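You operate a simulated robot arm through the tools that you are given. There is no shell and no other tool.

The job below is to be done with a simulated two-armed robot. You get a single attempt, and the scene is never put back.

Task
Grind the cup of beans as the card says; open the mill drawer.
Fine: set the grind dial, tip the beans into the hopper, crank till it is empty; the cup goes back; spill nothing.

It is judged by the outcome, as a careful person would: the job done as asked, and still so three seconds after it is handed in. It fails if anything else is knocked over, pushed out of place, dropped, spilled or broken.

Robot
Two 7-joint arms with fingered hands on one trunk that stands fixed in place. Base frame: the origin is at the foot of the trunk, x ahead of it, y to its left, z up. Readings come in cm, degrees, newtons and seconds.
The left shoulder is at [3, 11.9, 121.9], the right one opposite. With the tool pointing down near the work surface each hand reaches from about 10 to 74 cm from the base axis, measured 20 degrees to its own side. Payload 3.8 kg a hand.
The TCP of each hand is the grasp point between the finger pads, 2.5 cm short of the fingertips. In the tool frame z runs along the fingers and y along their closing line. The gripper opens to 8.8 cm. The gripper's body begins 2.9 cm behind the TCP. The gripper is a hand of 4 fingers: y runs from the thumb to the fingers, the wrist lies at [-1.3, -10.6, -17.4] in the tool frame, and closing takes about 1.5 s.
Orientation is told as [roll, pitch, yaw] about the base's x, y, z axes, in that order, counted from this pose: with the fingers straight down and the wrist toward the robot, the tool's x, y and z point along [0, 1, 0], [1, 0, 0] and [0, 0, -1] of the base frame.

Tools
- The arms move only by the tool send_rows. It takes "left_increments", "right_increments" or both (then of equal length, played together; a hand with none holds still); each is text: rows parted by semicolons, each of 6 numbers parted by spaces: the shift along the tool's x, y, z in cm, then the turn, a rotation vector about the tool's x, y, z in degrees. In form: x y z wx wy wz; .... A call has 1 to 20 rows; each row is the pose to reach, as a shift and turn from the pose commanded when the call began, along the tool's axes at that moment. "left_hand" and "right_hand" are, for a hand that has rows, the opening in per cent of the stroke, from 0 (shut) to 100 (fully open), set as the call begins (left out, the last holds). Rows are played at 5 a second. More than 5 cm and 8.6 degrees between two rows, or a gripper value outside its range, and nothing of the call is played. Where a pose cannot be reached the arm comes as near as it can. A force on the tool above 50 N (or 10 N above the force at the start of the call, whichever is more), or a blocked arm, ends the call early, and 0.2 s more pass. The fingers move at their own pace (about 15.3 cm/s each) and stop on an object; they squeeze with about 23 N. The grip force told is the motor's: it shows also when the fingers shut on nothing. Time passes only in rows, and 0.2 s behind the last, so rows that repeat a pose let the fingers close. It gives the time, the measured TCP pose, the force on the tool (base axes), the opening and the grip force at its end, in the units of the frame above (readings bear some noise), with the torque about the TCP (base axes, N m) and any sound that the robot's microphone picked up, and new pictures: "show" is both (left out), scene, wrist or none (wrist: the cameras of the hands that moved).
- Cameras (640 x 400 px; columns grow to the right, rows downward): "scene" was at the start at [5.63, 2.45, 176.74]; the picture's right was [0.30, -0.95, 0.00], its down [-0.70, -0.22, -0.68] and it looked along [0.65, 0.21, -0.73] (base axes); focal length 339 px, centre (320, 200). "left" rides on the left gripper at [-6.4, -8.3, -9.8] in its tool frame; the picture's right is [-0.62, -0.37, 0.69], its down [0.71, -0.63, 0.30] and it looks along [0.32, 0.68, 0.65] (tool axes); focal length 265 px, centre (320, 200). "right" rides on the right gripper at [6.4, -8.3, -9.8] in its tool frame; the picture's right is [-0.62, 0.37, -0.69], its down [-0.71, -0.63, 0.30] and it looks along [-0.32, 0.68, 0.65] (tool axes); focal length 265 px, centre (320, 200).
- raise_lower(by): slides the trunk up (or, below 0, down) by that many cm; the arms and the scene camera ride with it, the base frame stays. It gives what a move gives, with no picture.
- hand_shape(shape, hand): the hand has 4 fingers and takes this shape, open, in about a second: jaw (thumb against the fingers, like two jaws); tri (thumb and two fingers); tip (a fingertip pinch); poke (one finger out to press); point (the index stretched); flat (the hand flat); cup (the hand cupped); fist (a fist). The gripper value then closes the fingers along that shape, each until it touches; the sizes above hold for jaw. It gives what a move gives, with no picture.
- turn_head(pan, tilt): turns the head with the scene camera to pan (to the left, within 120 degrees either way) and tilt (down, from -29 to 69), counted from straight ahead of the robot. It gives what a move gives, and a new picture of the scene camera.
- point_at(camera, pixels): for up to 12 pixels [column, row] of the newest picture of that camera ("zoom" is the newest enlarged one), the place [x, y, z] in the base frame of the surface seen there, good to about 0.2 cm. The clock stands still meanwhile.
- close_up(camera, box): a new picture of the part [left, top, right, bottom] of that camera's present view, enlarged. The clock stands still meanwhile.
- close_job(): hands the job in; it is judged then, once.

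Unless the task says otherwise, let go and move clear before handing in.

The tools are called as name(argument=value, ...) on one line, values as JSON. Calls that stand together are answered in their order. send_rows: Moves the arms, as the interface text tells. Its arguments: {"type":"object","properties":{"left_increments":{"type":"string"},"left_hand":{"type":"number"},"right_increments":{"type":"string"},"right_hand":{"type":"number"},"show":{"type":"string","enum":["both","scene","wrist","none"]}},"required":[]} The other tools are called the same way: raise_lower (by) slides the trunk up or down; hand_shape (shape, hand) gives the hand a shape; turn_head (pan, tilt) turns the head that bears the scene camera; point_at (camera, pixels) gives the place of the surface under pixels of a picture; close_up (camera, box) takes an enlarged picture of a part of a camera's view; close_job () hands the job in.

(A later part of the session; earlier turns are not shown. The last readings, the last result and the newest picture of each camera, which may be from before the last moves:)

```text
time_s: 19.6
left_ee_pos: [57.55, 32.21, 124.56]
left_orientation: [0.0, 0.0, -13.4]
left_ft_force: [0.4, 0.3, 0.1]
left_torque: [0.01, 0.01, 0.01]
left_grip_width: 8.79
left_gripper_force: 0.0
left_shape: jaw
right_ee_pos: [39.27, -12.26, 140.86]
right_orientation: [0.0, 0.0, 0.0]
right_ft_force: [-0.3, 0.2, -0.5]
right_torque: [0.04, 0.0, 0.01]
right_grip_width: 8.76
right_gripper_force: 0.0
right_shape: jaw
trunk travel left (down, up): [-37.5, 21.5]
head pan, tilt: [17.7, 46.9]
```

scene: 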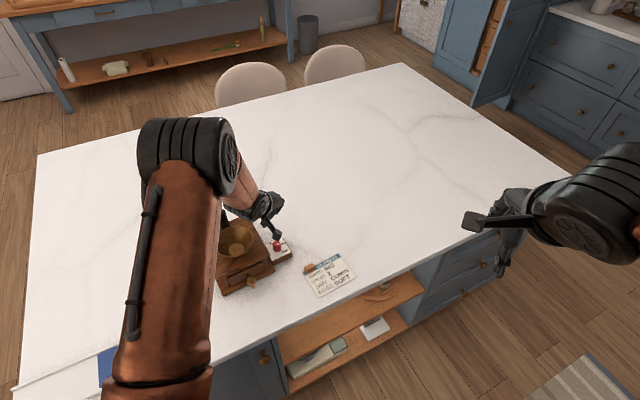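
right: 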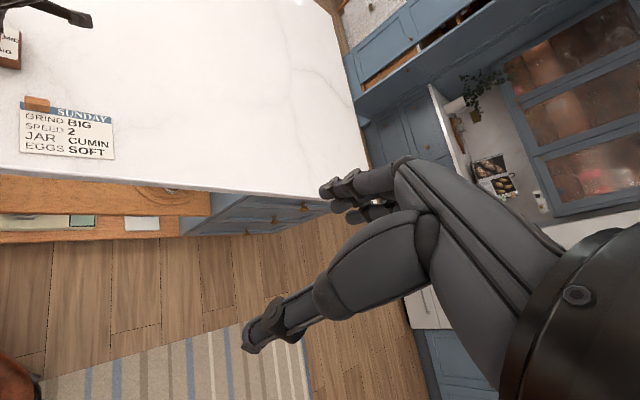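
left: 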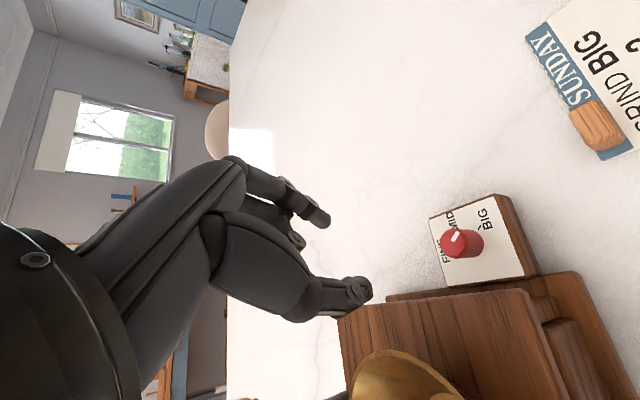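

Next I'll move the left hand back toward its starting area so the cup is in plain view for measuring.

send_rows(left_increments="1.17 -3.7 -1 0 0 -2.2; 2.35 -7.4 -2 0 0 -4.5; 3.52 -11.1 -3 0 0 -6.7; 4.69 -14.8 -4 0 0 -8.9; 5.87 -18.5 -5 0 0 -11.2; 7.04 -22.2 -6 0 0 -13.4; 7.04 -22.2 -6 0 0 -13.4")

close_up(camera="scene", box=[145, 260, 215, 305])

```text
time_s: 21.2
left_ee_pos: [37.7, 44.28, 130.65]
left_orientation: [0.0, 0.1, 0.0]
left_ft_force: [-0.2, -0.1, -0.2]
left_torque: [0.0, 0.0, -0.02]
left_grip_width: 8.78
left_gripper_force: 0.0
left_shape: jaw
right_ee_pos: [39.47, -12.29, 140.82]
right_orientation: [0.0, 0.0, 0.0]
right_ft_force: [-0.8, -0.4, -1.2]
right_torque: [0.04, -0.04, -0.02]
right_grip_width: 8.76
right_gripper_force: 0.0
right_shape: jaw
trunk travel left (down, up): [-37.5, 21.5]
head pan, tilt: [17.7, 46.9]
```

scene: 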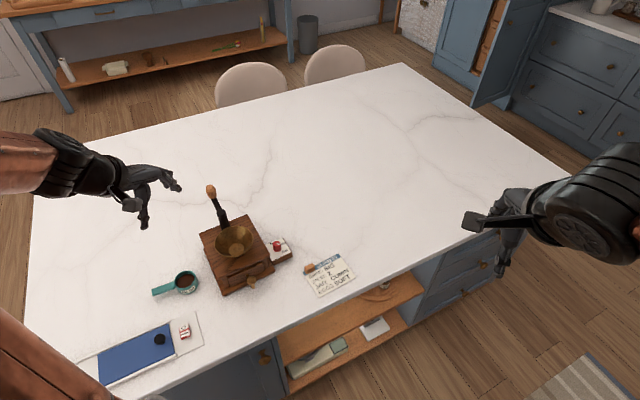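
left: 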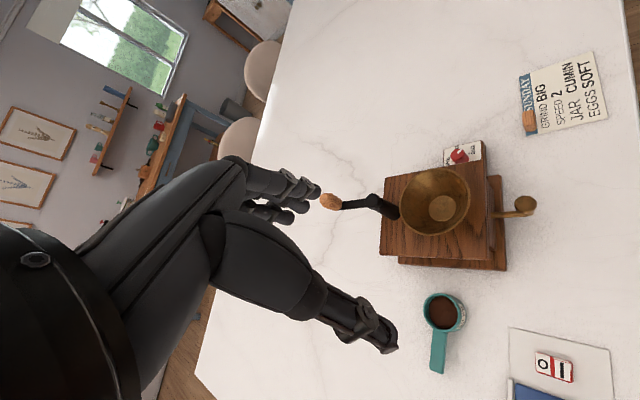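

```text
8.89 times, centred on (180, 282) of scene
```

zoom: 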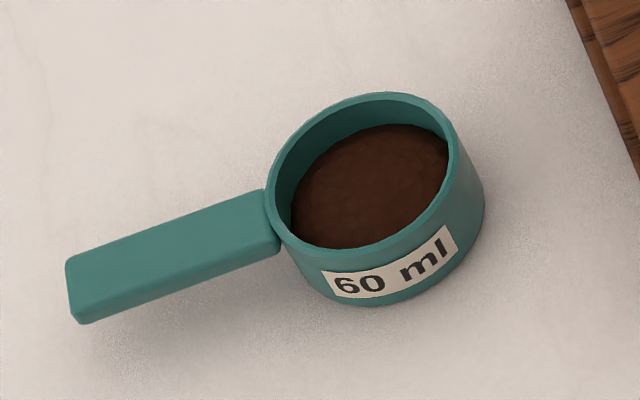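

point_at(camera="zoom", pixels=[[75, 262], [80, 318], [262, 192], [275, 246], [170, 230], [100, 285], [240, 225], [360, 97], [455, 160], [370, 180], [290, 240], [175, 290]])

point_at(camera="left", pixels=[[438, 345], [433, 330], [445, 330], [432, 370], [444, 372], [445, 312], [426, 310], [466, 315], [445, 293], [445, 328]])

close_up(camera="left", box=[400, 280, 490, 385])

```text
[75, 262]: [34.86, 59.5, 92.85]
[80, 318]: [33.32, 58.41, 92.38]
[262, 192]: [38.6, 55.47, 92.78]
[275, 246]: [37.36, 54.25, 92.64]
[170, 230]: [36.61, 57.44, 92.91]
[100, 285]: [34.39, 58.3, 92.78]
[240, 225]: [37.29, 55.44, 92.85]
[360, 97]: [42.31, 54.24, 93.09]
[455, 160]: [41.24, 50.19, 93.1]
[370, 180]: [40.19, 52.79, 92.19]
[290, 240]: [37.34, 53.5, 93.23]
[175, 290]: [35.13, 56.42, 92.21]
```

```text
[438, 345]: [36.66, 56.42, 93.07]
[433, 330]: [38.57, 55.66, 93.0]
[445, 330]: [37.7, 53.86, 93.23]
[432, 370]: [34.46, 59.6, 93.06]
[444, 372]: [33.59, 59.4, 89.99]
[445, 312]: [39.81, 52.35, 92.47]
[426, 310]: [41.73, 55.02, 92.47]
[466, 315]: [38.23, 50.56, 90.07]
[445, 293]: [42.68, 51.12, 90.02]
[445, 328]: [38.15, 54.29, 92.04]
```

```text
3.81 times, centred on (445, 332) of left
```

zoom: 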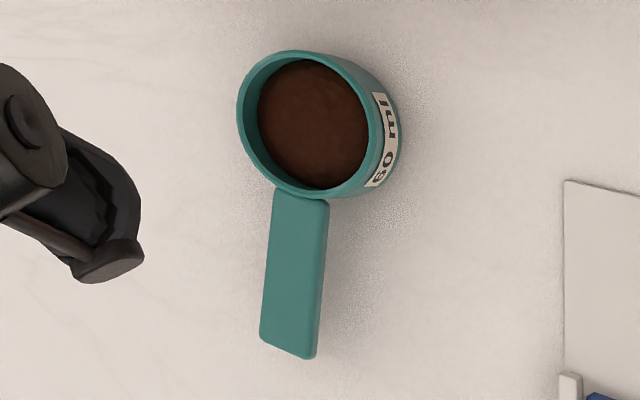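

The cup's centre is about (40.0, 52.7) with its rim at z 93.1. The handle runs from about (34.2, 59) toward the cup, 1.8 cm wide with its top at z 92.9. Before touching it, I'll rehearse the pour motion with the empty hand at a safe height over the mill, starting with yaw 90°.

send_rows(left_increments="-0.22 0.53 0.96 0 0 -8.2; -0.44 1.05 1.93 0 0 -16.4; -0.65 1.58 2.89 0 0 -24.6; -0.87 2.11 3.85 0 0 -32.8; -1.09 2.64 4.82 0 0 -41; -1.31 3.16 5.78 0 0 -49.2; -1.53 3.69 6.75 0 0 -57.4; -1.75 4.22 7.71 0 0 -65.6; -1.96 4.75 8.67 0 0 -73.8; -2.18 5.27 9.64 0 0 -82; -2.4 5.8 10.6 0 0 -90; -2.4 5.8 10.6 0 0 -90", show="scene")

hand_shape(hand="left", shape="tri")

```text
time_s: 23.8
left_ee_pos: [43.06, 41.98, 119.84]
left_orientation: [0.0, -0.1, 90.0]
left_ft_force: [-0.1, -0.7, -0.6]
left_torque: [-0.01, -0.02, 0.0]
left_grip_width: 8.75
left_gripper_force: 0.0
left_shape: jaw
right_ee_pos: [39.34, -12.29, 140.72]
right_orientation: [0.0, 0.0, 0.0]
right_ft_force: [0.1, -0.8, -0.1]
right_torque: [-0.01, -0.03, 0.01]
right_grip_width: 8.76
right_gripper_force: 0.0
right_shape: jaw
trunk travel left (down, up): [-37.5, 21.5]
head pan, tilt: [17.7, 46.9]
```

scene: 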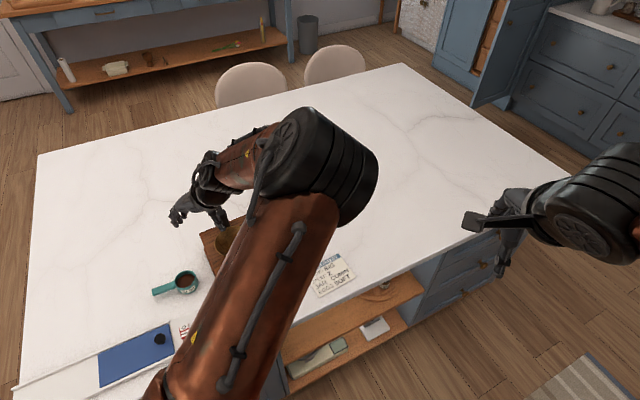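

```text
time_s: 24.7
left_ee_pos: [43.22, 41.99, 119.85]
left_orientation: [-0.1, 0.0, 90.1]
left_ft_force: [0.2, -0.2, 0.2]
left_torque: [0.02, -0.01, -0.03]
left_grip_width: 8.78
left_gripper_force: 0.1
left_shape: tri
right_ee_pos: [39.35, -12.4, 140.7]
right_orientation: [0.0, 0.0, 0.0]
right_ft_force: [0.0, -0.9, 0.9]
right_torque: [0.0, 0.0, -0.02]
right_grip_width: 8.77
right_gripper_force: 0.1
right_shape: jaw
trunk travel left (down, up): [-37.5, 21.5]
head pan, tilt: [17.7, 46.9]
```

Yaw 90° is reachable. I'll test tipping about the tool x axis in steps.

send_rows(left_increments="0 0 0 8 0 0; 0 0 0 16 0 0; 0 0 0 24 0 0; 0 0 0 32 0 0; 0 0 0 40 0 0; 0 0 0 48 0 0; 0 0 0 56 0 0; 0 0 0 64 0 0; 0 0 0 64 0 0", show="both")

```text
time_s: 26.7
left_ee_pos: [43.31, 42.09, 119.8]
left_orientation: [-0.1, 64.1, 89.8]
left_ft_force: [-0.1, -0.6, -1.0]
left_torque: [0.04, -0.01, 0.01]
left_grip_width: 8.76
left_gripper_force: 0.0
left_shape: tri
right_ee_pos: [39.43, -12.34, 140.92]
right_orientation: [0.0, 0.1, 0.0]
right_ft_force: [0.6, -0.4, 0.0]
right_torque: [-0.02, -0.03, 0.02]
right_grip_width: 8.78
right_gripper_force: 0.1
right_shape: jaw
trunk travel left (down, up): [-37.5, 21.5]
head pan, tilt: [17.7, 46.9]
```

scene: 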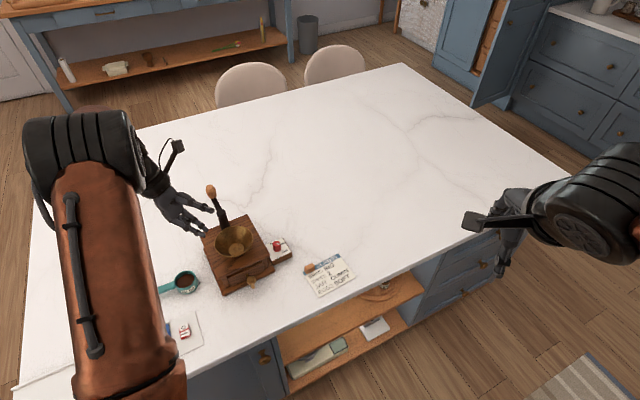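
left: 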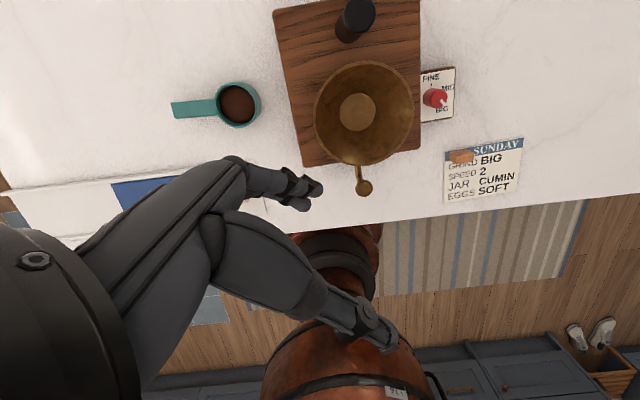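

A 64° tilt works, and the wrist camera sees into the bowl at (360,112). I'll continue to about 120°.

send_rows(left_increments="0 0 0 8 0 0; 0 0 0 16 0 0; 0 0 0 24 0 0; 0 0 0 32 0 0; 0 0 0 40 0 0; 0 0 0 48 0 0; 0 0 0 56 0 0; 0 0 0 60 0 0; 0 0 0 60 0 0", show="both")

```text
time_s: 28.7
left_ee_pos: [42.25, 41.77, 120.24]
left_orientation: [178.2, 61.0, -92.5]
left_ft_force: [-0.2, 0.4, -0.3]
left_torque: [0.01, 0.02, -0.02]
left_grip_width: 8.79
left_gripper_force: 0.0
left_shape: tri
left hand out of reach, approached as far as the arm can: row 7, 8, 9
right_ee_pos: [39.38, -12.3, 140.81]
right_orientation: [0.0, 0.0, -0.1]
right_ft_force: [-0.1, -0.4, 0.6]
right_torque: [0.0, 0.0, 0.0]
right_grip_width: 8.76
right_gripper_force: 0.1
right_shape: jaw
trunk travel left (down, up): [-37.5, 21.5]
head pan, tilt: [17.7, 46.9]
```

scene: 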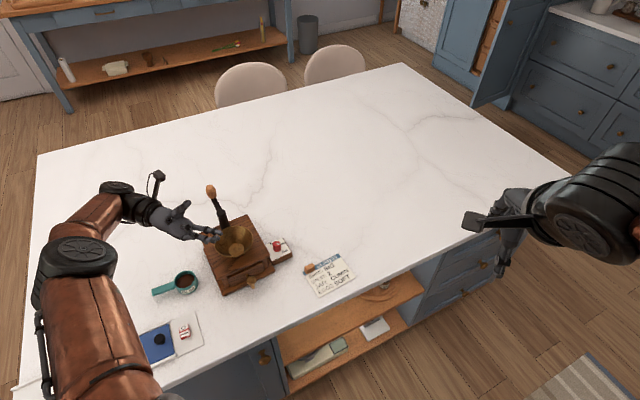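
left: 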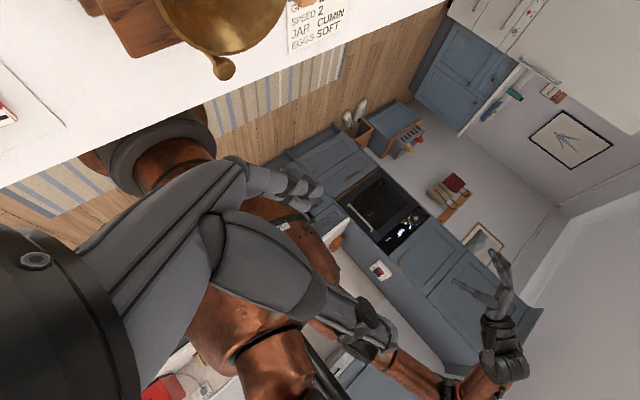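

About 119° of tilt is reachable there with a position error near 1 cm. I'll check whether adding 20° of yaw eases the reach, with the fingers mostly closed.

send_rows(left_increments="0 0 0 0 -5.83 3.23; 0 0 0 0 -11.7 6.5; 0 0 0 0 -17.5 9.7; 0 0 0 0 -17.5 9.7", left_hand=20, show="none")

send_rows(left_increments="0 2.2 -1.2 0 0 0; 0 4.4 -2.4 0 0 0; 0 7 -3.9 0 0 0; 0 7 -3.9 0 0 0", show="both")

```text
time_s: 29.7
left_ee_pos: [42.24, 41.7, 120.1]
left_orientation: [178.5, 61.2, -72.1]
left_ft_force: [-0.2, -0.8, -1.1]
left_torque: [0.01, 0.03, -0.01]
left_grip_width: 1.77
left_gripper_force: 0.1
left_shape: tri
right_ee_pos: [39.48, -12.28, 140.73]
right_orientation: [0.0, 0.0, 0.0]
right_ft_force: [-0.3, 0.5, -0.3]
right_torque: [-0.02, 0.01, 0.02]
right_grip_width: 8.78
right_gripper_force: 0.1
right_shape: jaw
trunk travel left (down, up): [-37.5, 21.5]
head pan, tilt: [17.7, 46.9]
```

```text
time_s: 30.7
left_ee_pos: [42.08, 41.48, 112.35]
left_orientation: [178.4, 61.2, -72.2]
left_ft_force: [-0.2, 0.2, 0.3]
left_torque: [-0.04, 0.04, -0.01]
left_grip_width: 1.82
left_gripper_force: 0.1
left_shape: tri
right_ee_pos: [39.38, -12.3, 140.72]
right_orientation: [0.0, 0.1, 0.1]
right_ft_force: [0.6, 1.4, -0.1]
right_torque: [0.0, 0.01, -0.01]
right_grip_width: 8.77
right_gripper_force: 0.1
right_shape: jaw
trunk travel left (down, up): [-37.5, 21.5]
head pan, tilt: [17.7, 46.9]
```

scene: 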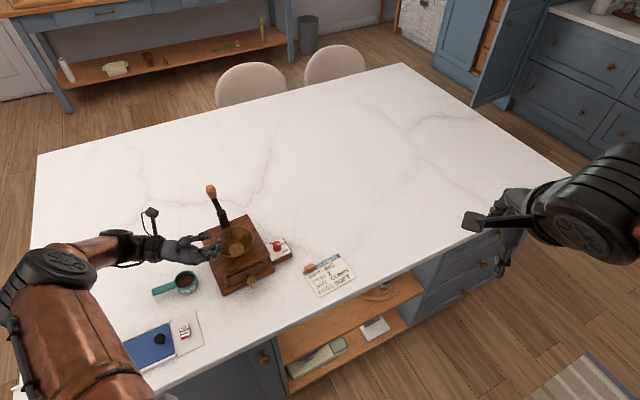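
left: 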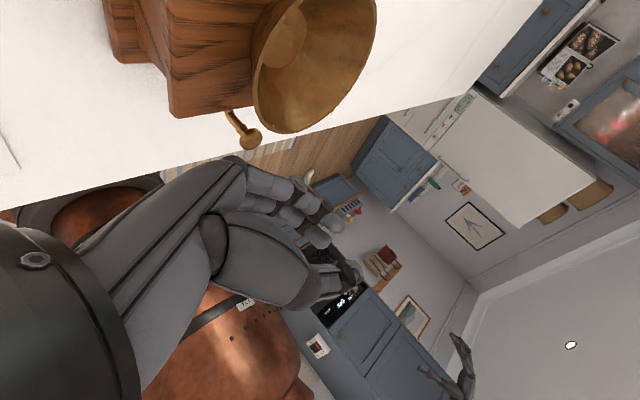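

The pour pose (yaw about 108°, tilt about 119°, z 112) is reachable without trouble. I'll reverse the motion, going back upright at a safe height, then over to the cup handle.

send_rows(left_increments="0 -2.2 1.2 -4 0 0; 0 -4.4 2.4 -12 0 0; 0 -6.6 3.6 -20 0 0; 0 -8.75 4.85 -28 0 0; 0 -8.75 4.85 -36 0 0; 0 -8.75 4.85 -44 0 0; 0 -8.75 4.85 -52 0 0; 0 -8.75 4.85 -60 0 0; 0 -8.75 4.85 -68 0 0; 0 -8.75 4.85 -76 0 0; 0 -8.75 4.85 -84 0 0; 0 -8.75 4.85 -92 0 0; 0 -8.75 4.85 -100 0 0; 0 -8.75 4.85 -108 0 0; 0 -8.75 4.85 -114 0 0; 0 -8.75 4.85 -119 0 0; 0 -8.75 4.85 -119 0 0", show="scene")

```text
time_s: 34.3
left_ee_pos: [42.39, 41.86, 122.25]
left_orientation: [0.8, -0.2, 109.2]
left_ft_force: [0.1, -0.6, -0.3]
left_torque: [0.05, -0.01, -0.02]
left_grip_width: 1.8
left_gripper_force: 0.0
left_shape: tri
right_ee_pos: [39.41, -12.3, 140.79]
right_orientation: [0.0, -0.1, 0.0]
right_ft_force: [-0.2, 0.3, 0.1]
right_torque: [-0.02, 0.02, -0.01]
right_grip_width: 8.76
right_gripper_force: 0.1
right_shape: jaw
trunk travel left (down, up): [-37.5, 21.5]
head pan, tilt: [17.7, 46.9]
```

scene: 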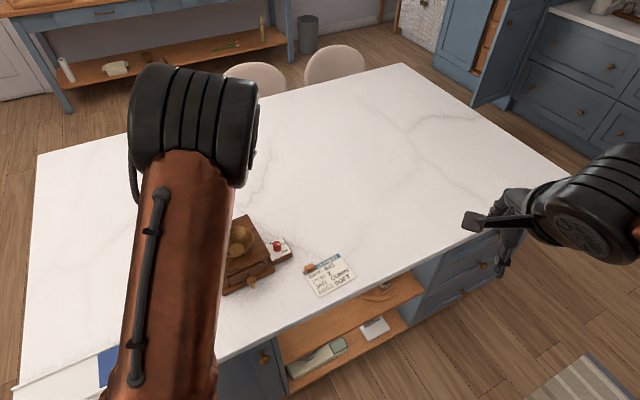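

Yaw 109° upright works too, so the pour can stay at a single yaw. Now I'll hover above the cup handle with yaw about 43°.

send_rows(left_increments="0.11 1.8 1.56 0 0 7.4; 0.22 3.6 3.1 0 0 14.8; 0.33 5.4 4.67 0 0 22.1; 0.44 7.2 6.2 0 0 29.5; 0.56 9 7.8 0 0 36.9; 0.67 10.8 9.3 0 0 44.3; 0.78 12.6 10.9 0 0 51.6; 0.89 14.4 12.4 0 0 59; 1 16.2 14 0 0 66.4; 1 16.2 14 0 0 66.4", left_hand=50, show="both")

close_up(camera="left", box=[200, 130, 520, 330])

```text
time_s: 36.5
left_ee_pos: [35.94, 56.83, 108.24]
left_orientation: [0.5, 0.4, 42.5]
left_ft_force: [0.3, -0.1, 0.3]
left_torque: [0.01, 0.04, -0.02]
left_grip_width: 4.36
left_gripper_force: 0.2
left_shape: tri
right_ee_pos: [39.4, -12.38, 140.72]
right_orientation: [0.0, 0.0, 0.0]
right_ft_force: [-0.1, -0.2, 0.2]
right_torque: [-0.01, -0.02, 0.02]
right_grip_width: 8.81
right_gripper_force: 0.1
right_shape: jaw
trunk travel left (down, up): [-37.5, 21.5]
head pan, tilt: [17.7, 46.9]
```

scene: 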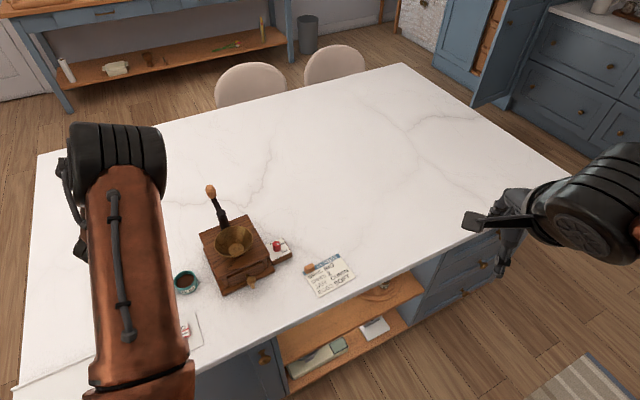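
left: 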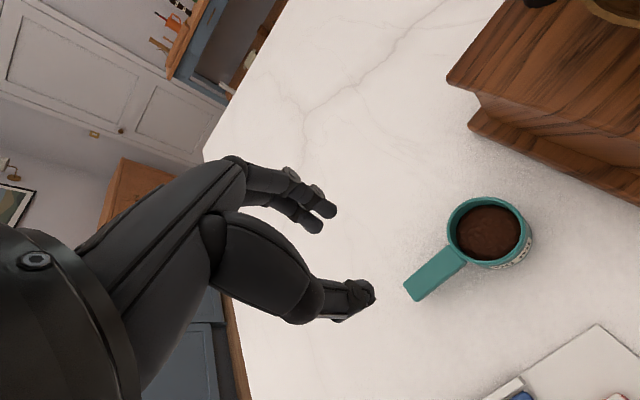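

```text
2.00 times, centred on (360, 230) of left
```

zoom: 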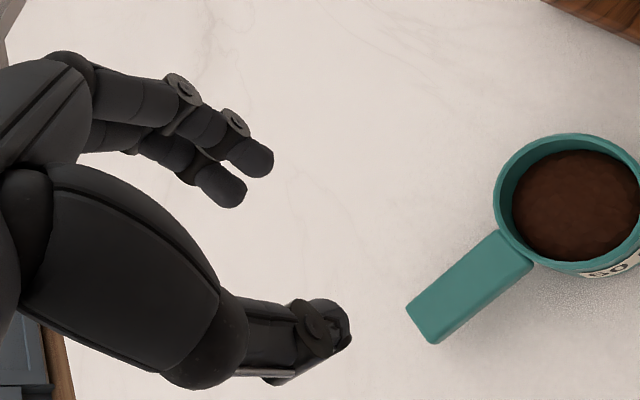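

The index and middle tips are at about (260,160) and (228,195) in the zoom, with the thumb at about (330,325). I'll measure them and the handle.

point_at(camera="zoom", pixels=[[258, 160], [268, 165], [228, 195], [238, 200], [340, 320], [325, 340], [425, 330], [470, 285], [415, 305], [520, 265]])

```text
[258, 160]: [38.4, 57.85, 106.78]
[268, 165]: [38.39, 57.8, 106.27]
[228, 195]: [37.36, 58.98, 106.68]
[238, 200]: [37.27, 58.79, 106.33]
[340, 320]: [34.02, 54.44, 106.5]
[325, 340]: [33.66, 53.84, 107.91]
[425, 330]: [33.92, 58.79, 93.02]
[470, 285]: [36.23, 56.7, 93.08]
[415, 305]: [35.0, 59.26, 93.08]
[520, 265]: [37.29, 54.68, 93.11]
```

The two fingers span about -1.6 to +1 cm along the handle, which fits. I'll descend to z≈93.4 centred on the handle, about 5 cm from the cup's centre.

send_rows(left_increments="-0.2 0.05 3.5 0 0 0; -0.4 0.1 7 0 0 0; -0.7 0.16 10 0 0 0; -0.7 0.16 12 0 0 0; -0.7 0.16 12 0 0 0", show="wrist")

close_up(camera="left", box=[200, 130, 520, 330])

```text
time_s: 37.7
left_ee_pos: [36.43, 56.33, 96.31]
left_orientation: [0.5, 0.7, 42.6]
left_ft_force: [0.4, -0.4, 1.0]
left_torque: [0.02, 0.01, 0.02]
left_grip_width: 4.37
left_gripper_force: 0.2
left_shape: tri
right_ee_pos: [39.28, -12.39, 140.71]
right_orientation: [0.0, 0.0, -0.1]
right_ft_force: [-0.7, -0.9, 0.1]
right_torque: [-0.01, 0.03, -0.01]
right_grip_width: 8.78
right_gripper_force: 0.0
right_shape: jaw
trunk travel left (down, up): [-37.5, 21.5]
head pan, tilt: [17.7, 46.9]
```

left: 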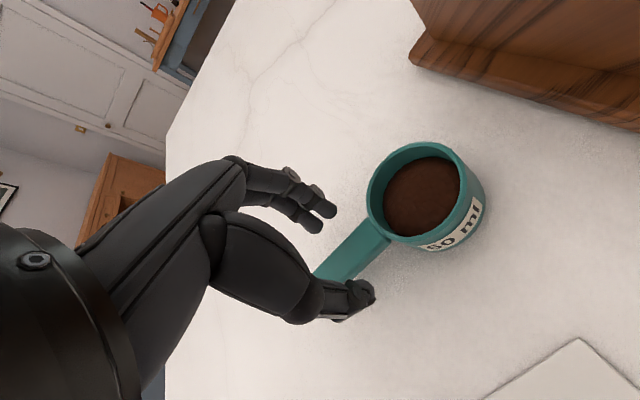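

```text
2.00 times, centred on (360, 230) of left
```

zoom: 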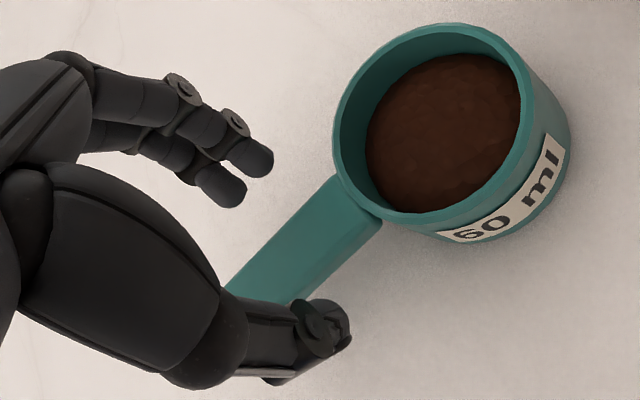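

The handle lies between the fingers and the thumb. I'll make the last 2.9 cm of descent.

send_rows(left_increments="0 0.1 1.2 0 0 0; 0 0.1 2.2 0 0 0; 0 0.1 2.9 0 0 0; 0 0.1 2.9 0 0 0", show="wrist")

close_up(camera="left", box=[200, 130, 520, 330])

```text
time_s: 38.7
left_ee_pos: [36.45, 56.56, 93.35]
left_orientation: [0.6, 0.6, 42.6]
left_ft_force: [0.4, 0.1, -0.6]
left_torque: [0.02, 0.02, 0.02]
left_grip_width: 4.35
left_gripper_force: 0.1
left_shape: tri
right_ee_pos: [39.27, -12.42, 140.71]
right_orientation: [-0.1, -0.1, 0.1]
right_ft_force: [-0.6, 0.3, -0.4]
right_torque: [0.03, -0.02, 0.03]
right_grip_width: 8.79
right_gripper_force: 0.1
right_shape: jaw
trunk travel left (down, up): [-37.5, 21.5]
head pan, tilt: [17.7, 46.9]
```

left: 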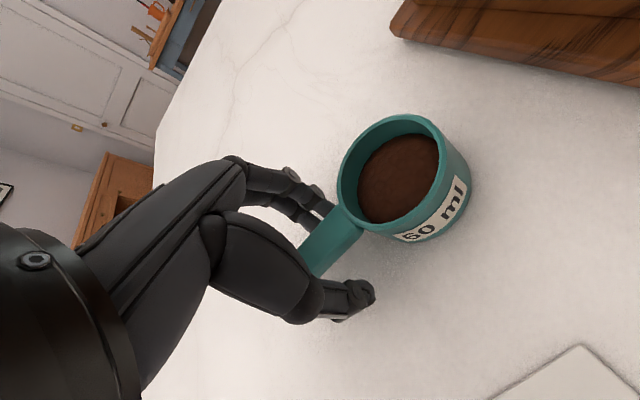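

```text
2.00 times, centred on (360, 230) of left
```

zoom: 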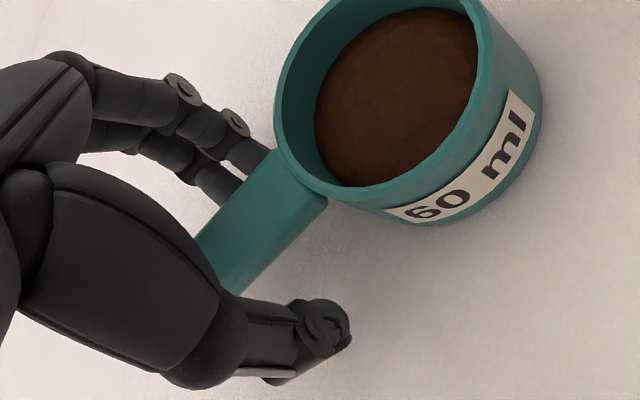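

The handle is centred and nothing is touching. I'll close the fingers onto it.

send_rows(left_increments="0 0 0 0 0 0; 0 0 0 0 0 0; 0 0 0 0 0 0; 0 0 0 0 0 0; 0 0 0 0 0 0; 0 0 0 0 0 0; 0 0 0 0 0 0", left_hand=0, show="wrist")

close_up(camera="left", box=[200, 130, 520, 330])

```text
time_s: 40.3
left_ee_pos: [36.35, 56.52, 93.34]
left_orientation: [0.5, 0.6, 42.7]
left_ft_force: [-0.4, 0.2, 0.5]
left_torque: [0.03, 0.02, -0.01]
left_grip_width: 1.33
left_gripper_force: 22.9
left_shape: tri
right_ee_pos: [39.48, -12.21, 140.7]
right_orientation: [0.0, 0.0, 0.1]
right_ft_force: [-0.9, -0.3, 0.2]
right_torque: [0.01, -0.01, -0.01]
right_grip_width: 8.81
right_gripper_force: 0.1
right_shape: jaw
trunk travel left (down, up): [-37.5, 21.5]
head pan, tilt: [17.7, 46.9]
```

left: 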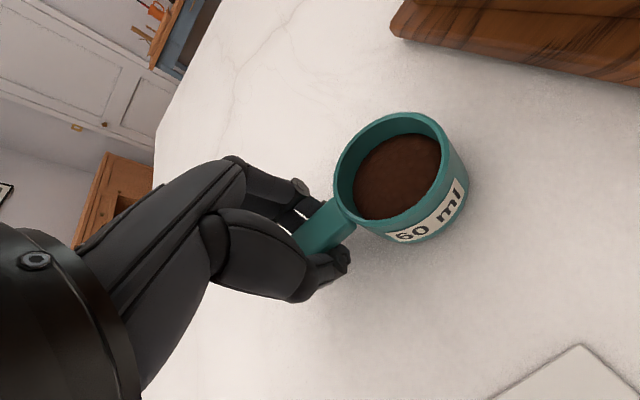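

```text
2.00 times, centred on (360, 230) of left
```

zoom: 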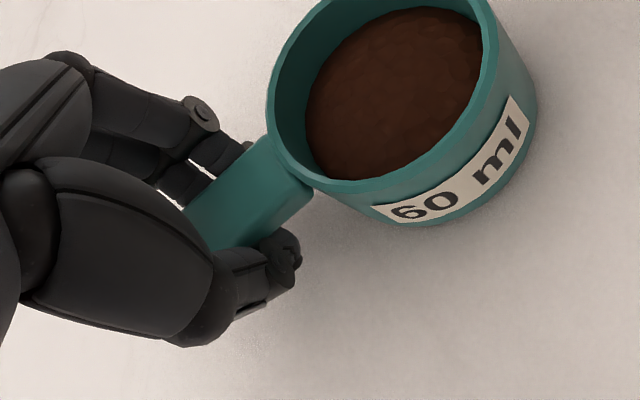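

The handle is gripped (1.33 cm, 23 N) and the cup hardly moved. The home pose to remember is TCP (36.4, 56.5, 93.3) with yaw 42.6°. I'll lift slowly.

send_rows(left_increments="0 0 -0.3 0 0 0; 0 0 -0.8 0 0 0; 0 0 -1.5 0 0 0; 0 0 -2.5 0 0 0; 0 0 -2.5 0 0 0", show="both")

close_up(camera="left", box=[200, 80, 520, 280])

point_at(camera="zoom", pixels=[[272, 235], [490, 130], [380, 250], [350, 120], [395, 200], [230, 310], [420, 310]])

```text
time_s: 41.5
left_ee_pos: [36.41, 56.54, 96.0]
left_orientation: [0.5, 0.6, 42.7]
left_ft_force: [0.2, -1.0, -0.4]
left_torque: [0.04, 0.03, 0.01]
left_grip_width: 1.34
left_gripper_force: 23.0
left_shape: tri
right_ee_pos: [39.38, -12.31, 140.7]
right_orientation: [0.0, 0.0, 0.0]
right_ft_force: [0.6, 0.0, 0.4]
right_torque: [-0.02, 0.02, 0.02]
right_grip_width: 8.78
right_gripper_force: 0.1
right_shape: jaw
trunk travel left (down, up): [-37.5, 21.5]
head pan, tilt: [17.7, 46.9]
```

scene: 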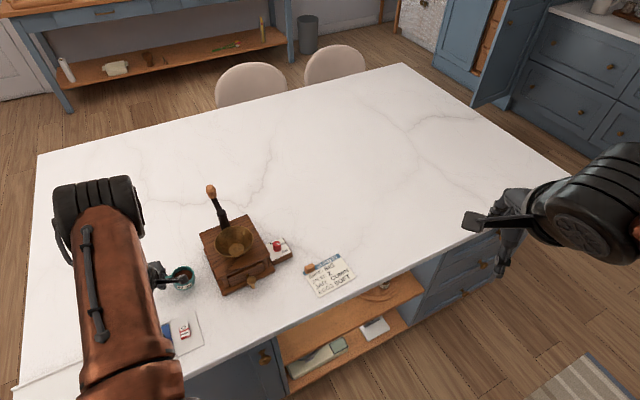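
left: 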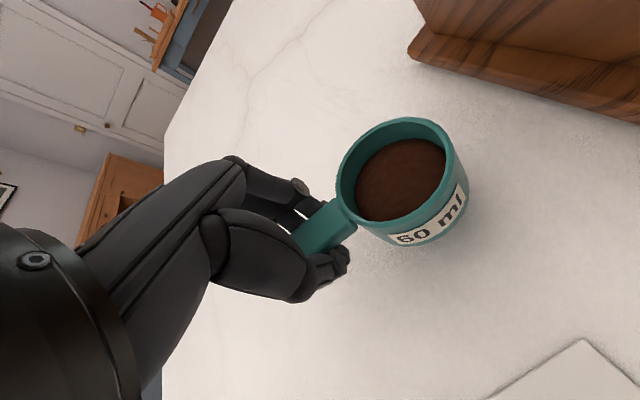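

```text
2.00 times, centred on (360, 180) of left
```

zoom: 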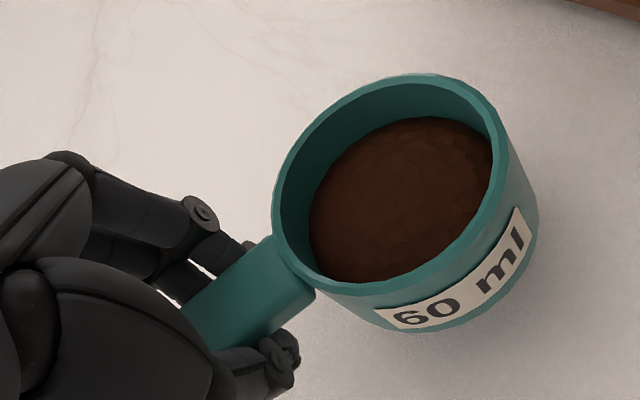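

```text
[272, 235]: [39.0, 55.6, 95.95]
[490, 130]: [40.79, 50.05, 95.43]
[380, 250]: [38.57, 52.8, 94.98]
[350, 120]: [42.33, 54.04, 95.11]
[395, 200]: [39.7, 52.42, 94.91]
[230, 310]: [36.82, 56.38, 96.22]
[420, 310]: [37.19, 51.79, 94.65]
```

The cup hangs nearly level with the beans well below the rim (about 94.9 against 95.5–96). I'll raise it straight up to z≈112 and check that the grip isn't slipping.

send_rows(left_increments="0 0 -1.5 0 0 0; 0 0 -3.5 0 0 0; 0 0 -6 0 0 0; 0 0 -8.5 0 0 0; 0 0 -11 0 0 0; 0 0 -13.5 0 0 0; 0 0 -15.2 0 0 0; 0 0 -16 0 0 0; 0 0 -16 0 0 0", show="wrist")

point_at(camera="left", pixels=[[343, 200], [450, 143], [408, 218], [380, 135], [400, 180], [320, 232]])

```text
time_s: 43.5
left_ee_pos: [36.66, 56.35, 112.0]
left_orientation: [0.5, 0.6, 42.7]
left_ft_force: [0.5, 0.2, -0.8]
left_torque: [0.06, 0.04, -0.04]
left_grip_width: 1.38
left_gripper_force: 23.0
left_shape: tri
right_ee_pos: [39.27, -12.3, 140.68]
right_orientation: [0.0, 0.0, 0.0]
right_ft_force: [0.1, 0.7, -0.1]
right_torque: [-0.01, -0.01, -0.04]
right_grip_width: 8.76
right_gripper_force: 0.1
right_shape: jaw
trunk travel left (down, up): [-37.5, 21.5]
head pan, tilt: [17.7, 46.9]
```

left: 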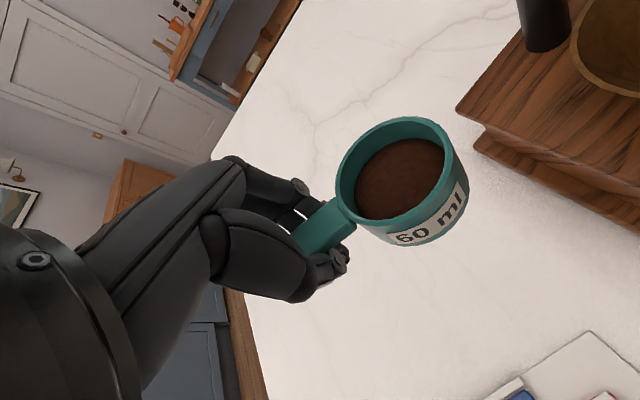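

```text
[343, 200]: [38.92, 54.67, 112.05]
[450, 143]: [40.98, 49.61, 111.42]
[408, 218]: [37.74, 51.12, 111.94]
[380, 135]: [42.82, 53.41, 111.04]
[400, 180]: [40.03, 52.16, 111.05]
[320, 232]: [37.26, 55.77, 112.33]
```

The grip is stable with only a few degrees of droop. I'll swing smoothly over the hopper with the cup upright, to yaw about 109°.

send_rows(left_increments="-0.45 -0.19 0 0 0 -1.7; -1.36 -0.57 0 0 0 -5; -2.72 -1.14 0 0 0 -10; -4.08 -1.71 0 0 0 -15; -5.44 -2.29 0 0 0 -20; -6.8 -2.86 0 0 0 -25; -8.16 -3.43 0 0 0 -30; -9.5 -4 0 0 0 -35; -10.9 -4.57 0 0 0 -40; -12.25 -5.14 0 0 0 -45; -13.6 -5.72 0 0 0 -50; -15 -6.3 0 0 0 -55; -16.3 -6.86 0 0 0 -60; -17.4 -7.3 0 0 0 -64; -18 -7.55 0 0 0 -66; -18.14 -7.62 0 0 0 -66.4; -18.14 -7.62 0 0 0 -66.4", show="both")

close_up(camera="left", box=[220, 60, 600, 320])

```text
time_s: 47.1
left_ee_pos: [43.44, 37.78, 111.9]
left_orientation: [0.7, -0.4, 109.1]
left_ft_force: [0.2, 0.2, -0.3]
left_torque: [0.0, 0.04, 0.01]
left_grip_width: 1.22
left_gripper_force: 23.1
left_shape: tri
right_ee_pos: [39.37, -12.32, 140.81]
right_orientation: [0.0, 0.0, 0.0]
right_ft_force: [0.4, 0.0, 0.3]
right_torque: [0.04, 0.03, 0.01]
right_grip_width: 8.78
right_gripper_force: 0.0
right_shape: jaw
trunk travel left (down, up): [-37.5, 21.5]
head pan, tilt: [17.7, 46.9]
```

scene: 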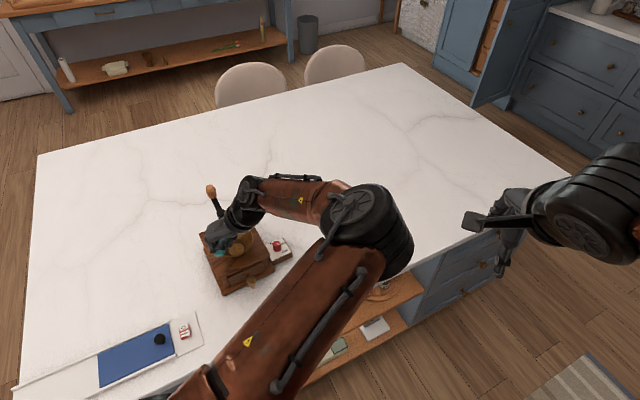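
left: 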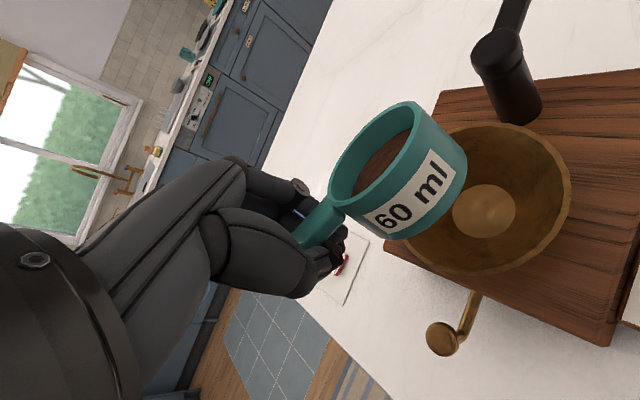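

```text
1.54 times, centred on (410, 190) of left
```

zoom: 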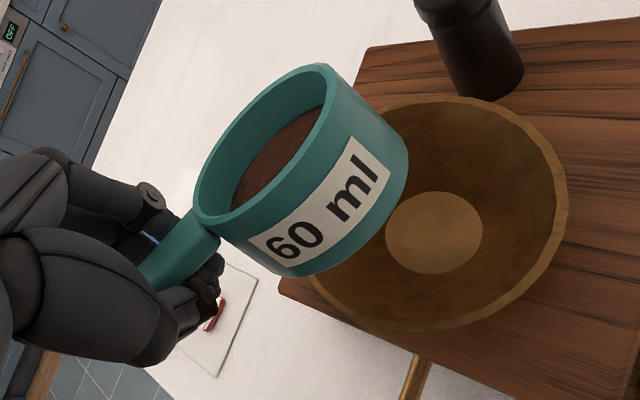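

The cup looks tilted in the grip compared with before, and the opening changed to 1.22 cm. I'll measure its rim before continuing.

point_at(camera="zoom", pixels=[[200, 215], [330, 80], [325, 150], [225, 160], [270, 85], [300, 150], [270, 190], [180, 260], [405, 150], [310, 275]])

close_up(camera="scene", box=[190, 200, 280, 290])

```text
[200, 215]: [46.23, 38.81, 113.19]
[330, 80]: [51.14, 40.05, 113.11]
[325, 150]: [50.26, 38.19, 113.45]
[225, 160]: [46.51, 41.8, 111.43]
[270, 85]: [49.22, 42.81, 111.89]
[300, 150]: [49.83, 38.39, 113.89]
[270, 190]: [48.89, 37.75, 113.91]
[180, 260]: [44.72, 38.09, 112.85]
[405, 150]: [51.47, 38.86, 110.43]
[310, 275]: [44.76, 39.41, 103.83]
```

```text
4.44 times, centred on (235, 245) of scene
```

zoom: 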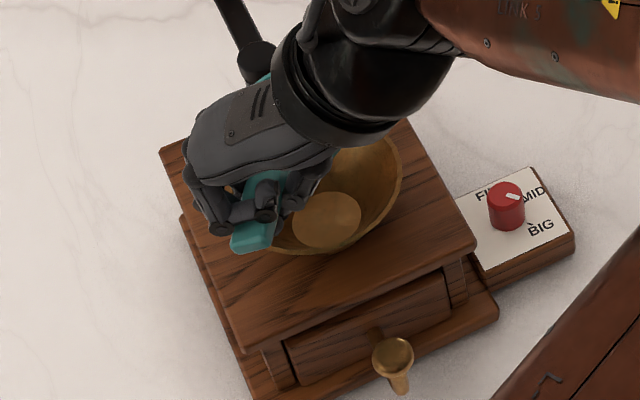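

The cup has rolled about 20° in the grip, toward the pour side, but it's over the bowl and no beans are out. I'll lower slightly and begin tipping slowly over the hopper.

send_rows(left_increments="0 0.1 0.7 4 0 0; 0 0.2 1.3 8 0 0; 0 0.3 1.8 12 0 0; 0 0.3 1.8 16 0 0; 0 0.3 1.8 20 0 0; 0 0.3 1.8 24 0 0; 0 0.3 1.8 28 0 0; 0 0.3 1.8 32 0 0; 0 0.3 1.8 36 0 0; 0 0.3 1.8 40 0 0; 0 0.3 1.8 40 0 0", show="both")

close_up(camera="left", box=[220, 60, 600, 320])

close_up(camera="scene", box=[170, 190, 290, 290])

```text
time_s: 49.5
left_ee_pos: [43.24, 38.13, 109.99]
left_orientation: [0.9, 39.8, 109.6]
left_ft_force: [1.0, -0.1, -1.6]
left_torque: [0.01, 0.05, 0.04]
left_grip_width: 1.19
left_gripper_force: 22.7
left_shape: tri
right_ee_pos: [39.32, -12.32, 140.77]
right_orientation: [0.0, -0.1, 0.0]
right_ft_force: [-0.4, -1.3, -0.3]
right_torque: [0.0, 0.0, 0.02]
right_grip_width: 8.79
right_gripper_force: 0.0
right_shape: jaw
trunk travel left (down, up): [-37.5, 21.5]
head pan, tilt: [17.7, 46.9]
```

scene: 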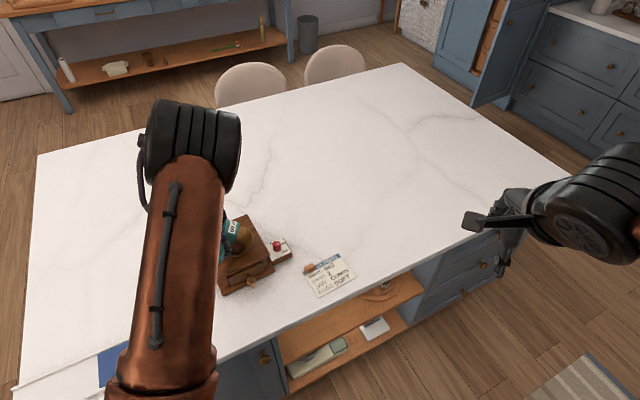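
left: 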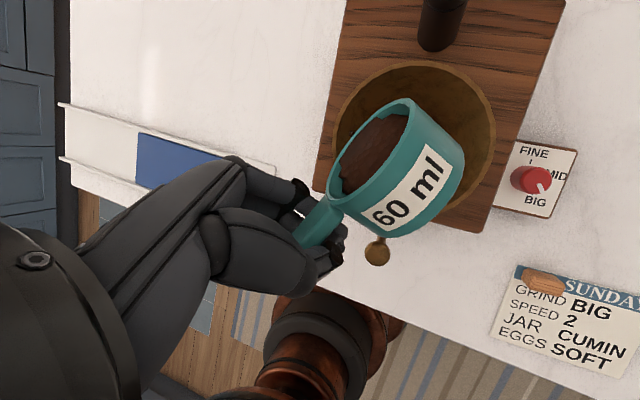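

```text
1.54 times, centred on (410, 190) of left
```

zoom: 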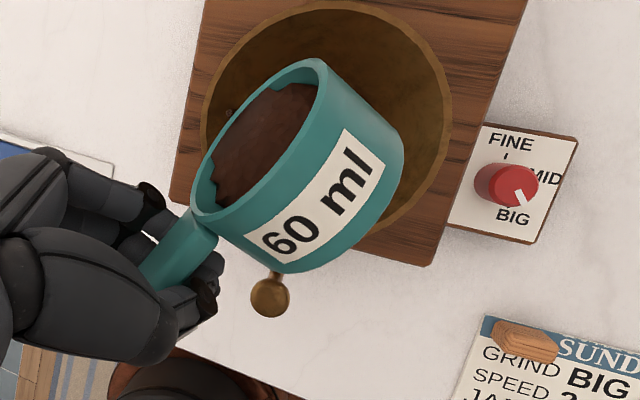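

```text
4.00 times, centred on (230, 240) of scene
```

zoom: 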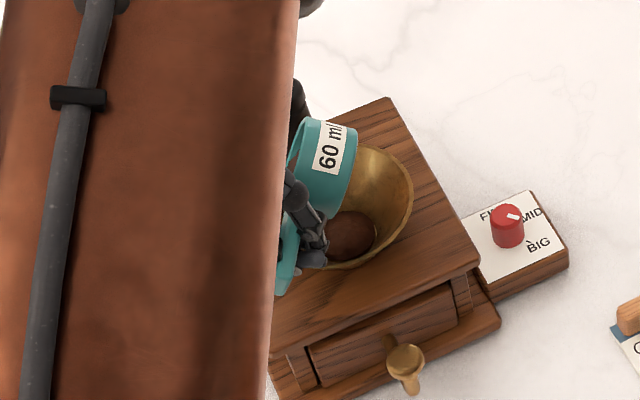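

Beans are starting to collect in the bowl (dark patch at (350,235) in the scene zoom) and nothing is outside. I'll keep tipping slowly.

send_rows(left_increments="0 0 0 4 0 0; 0 0 0 8 0 0; 0 0 0 12 0 0; 0 0 0 16 0 0; 0 0 0 20 0 0; 0 0 0 24 0 0; 0 0 0 28 0 0; 0 0 0 32 0 0; 0 0 0 36 0 0; 0 0 0 40 0 0; 0 0 0 40 0 0", show="both")

close_up(camera="left", box=[200, 0, 580, 260])

close_up(camera="scene", box=[170, 190, 290, 290])

```text
time_s: 51.9
left_ee_pos: [43.11, 38.18, 110.04]
left_orientation: [4.1, 79.9, 113.1]
left_ft_force: [0.4, -0.7, -0.4]
left_torque: [0.02, 0.04, -0.02]
left_grip_width: 1.16
left_gripper_force: 23.3
left_shape: tri
right_ee_pos: [39.29, -12.22, 140.72]
right_orientation: [0.1, -0.1, 0.0]
right_ft_force: [0.8, 0.6, 0.6]
right_torque: [-0.02, 0.0, 0.0]
right_grip_width: 8.79
right_gripper_force: 0.0
right_shape: jaw
trunk travel left (down, up): [-37.5, 21.5]
head pan, tilt: [17.7, 46.9]
```

scene: 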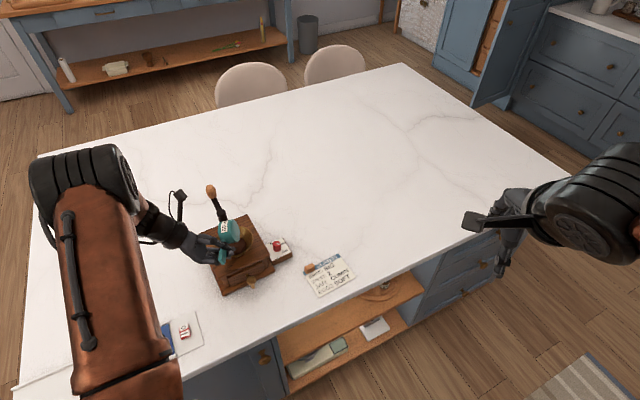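
left: 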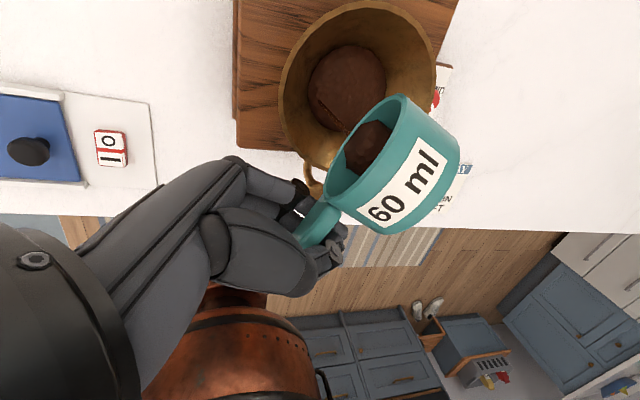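

```text
1.54 times, centred on (390, 130) of left
```

zoom: 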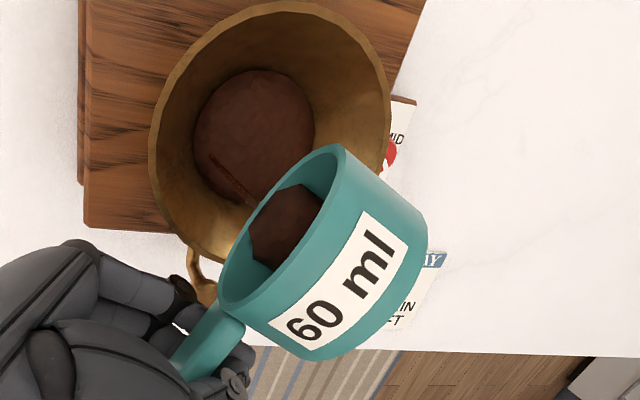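

```text
4.00 times, centred on (230, 240) of scene
```

zoom: 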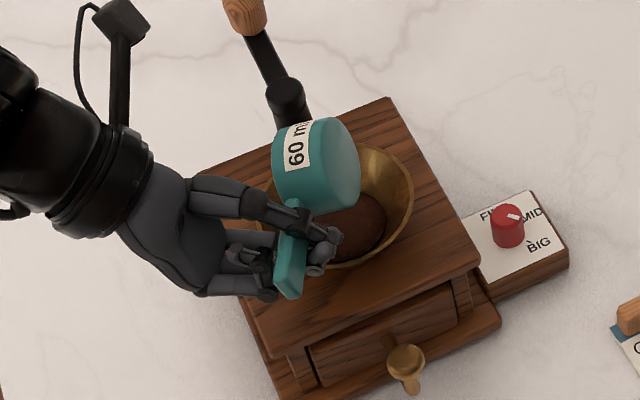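

A stream is pouring into the centre of the bowl and nothing is outside. I'll continue to about 115°, shifting 1 cm with the lip so it stays centred.

send_rows(left_increments="0 0.03 -0.2 4 0 0; 0 0.07 -0.4 8 0 0; 0 0.1 -0.6 12 0 0; 0 0.13 -0.8 16 0 0; 0 0.17 -1 20 0 0; 0 0.17 -1 24 0 0; 0 0.17 -1 28 0 0; 0 0.17 -1 32 0 0; 0 0.17 -1 35 0 0; 0 0.17 -1 35 0 0; 0 0.17 -1 35 0 0; 0 0.17 -1 35 0 0", show="both")

close_up(camera="left", box=[150, 0, 530, 260])

close_up(camera="scene", box=[170, 190, 290, 290])

```text
time_s: 54.5
left_ee_pos: [42.88, 39.12, 110.03]
left_orientation: [178.2, 65.1, -72.5]
left_ft_force: [0.2, -0.4, -0.8]
left_torque: [-0.02, 0.02, 0.0]
left_grip_width: 1.05
left_gripper_force: 23.5
left_shape: tri
right_ee_pos: [39.32, -12.31, 140.74]
right_orientation: [0.1, -0.1, -0.1]
right_ft_force: [-0.1, 0.4, 0.1]
right_torque: [0.0, -0.02, -0.01]
right_grip_width: 8.77
right_gripper_force: 0.1
right_shape: jaw
trunk travel left (down, up): [-37.5, 21.5]
head pan, tilt: [17.7, 46.9]
```

scene: 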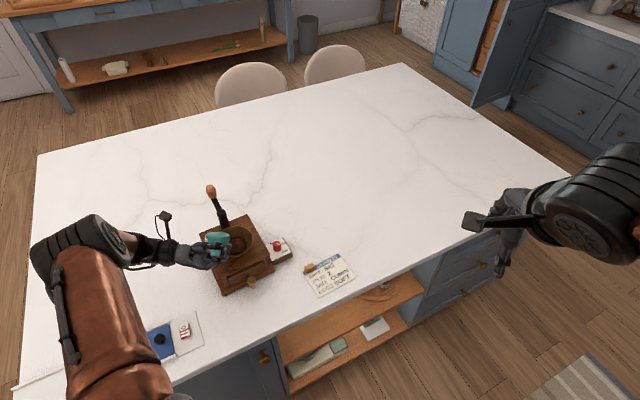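
left: 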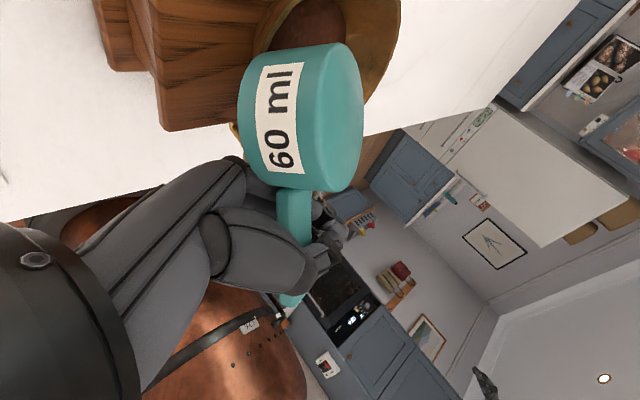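

```text
1.54 times, centred on (340, 130) of left
```

zoom: 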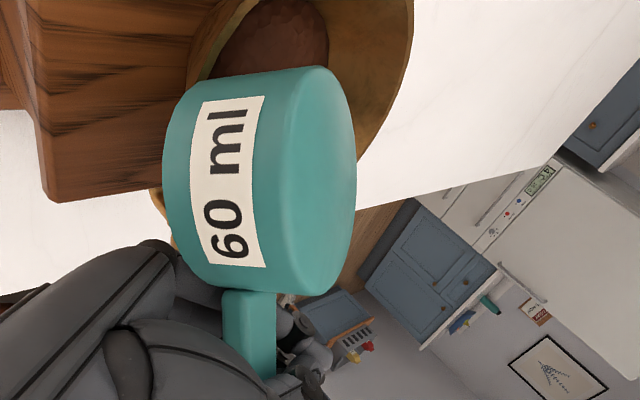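

```text
4.00 times, centred on (230, 240) of scene
```

zoom: 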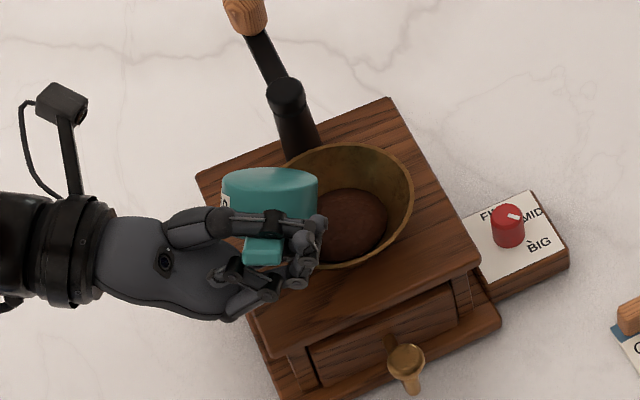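

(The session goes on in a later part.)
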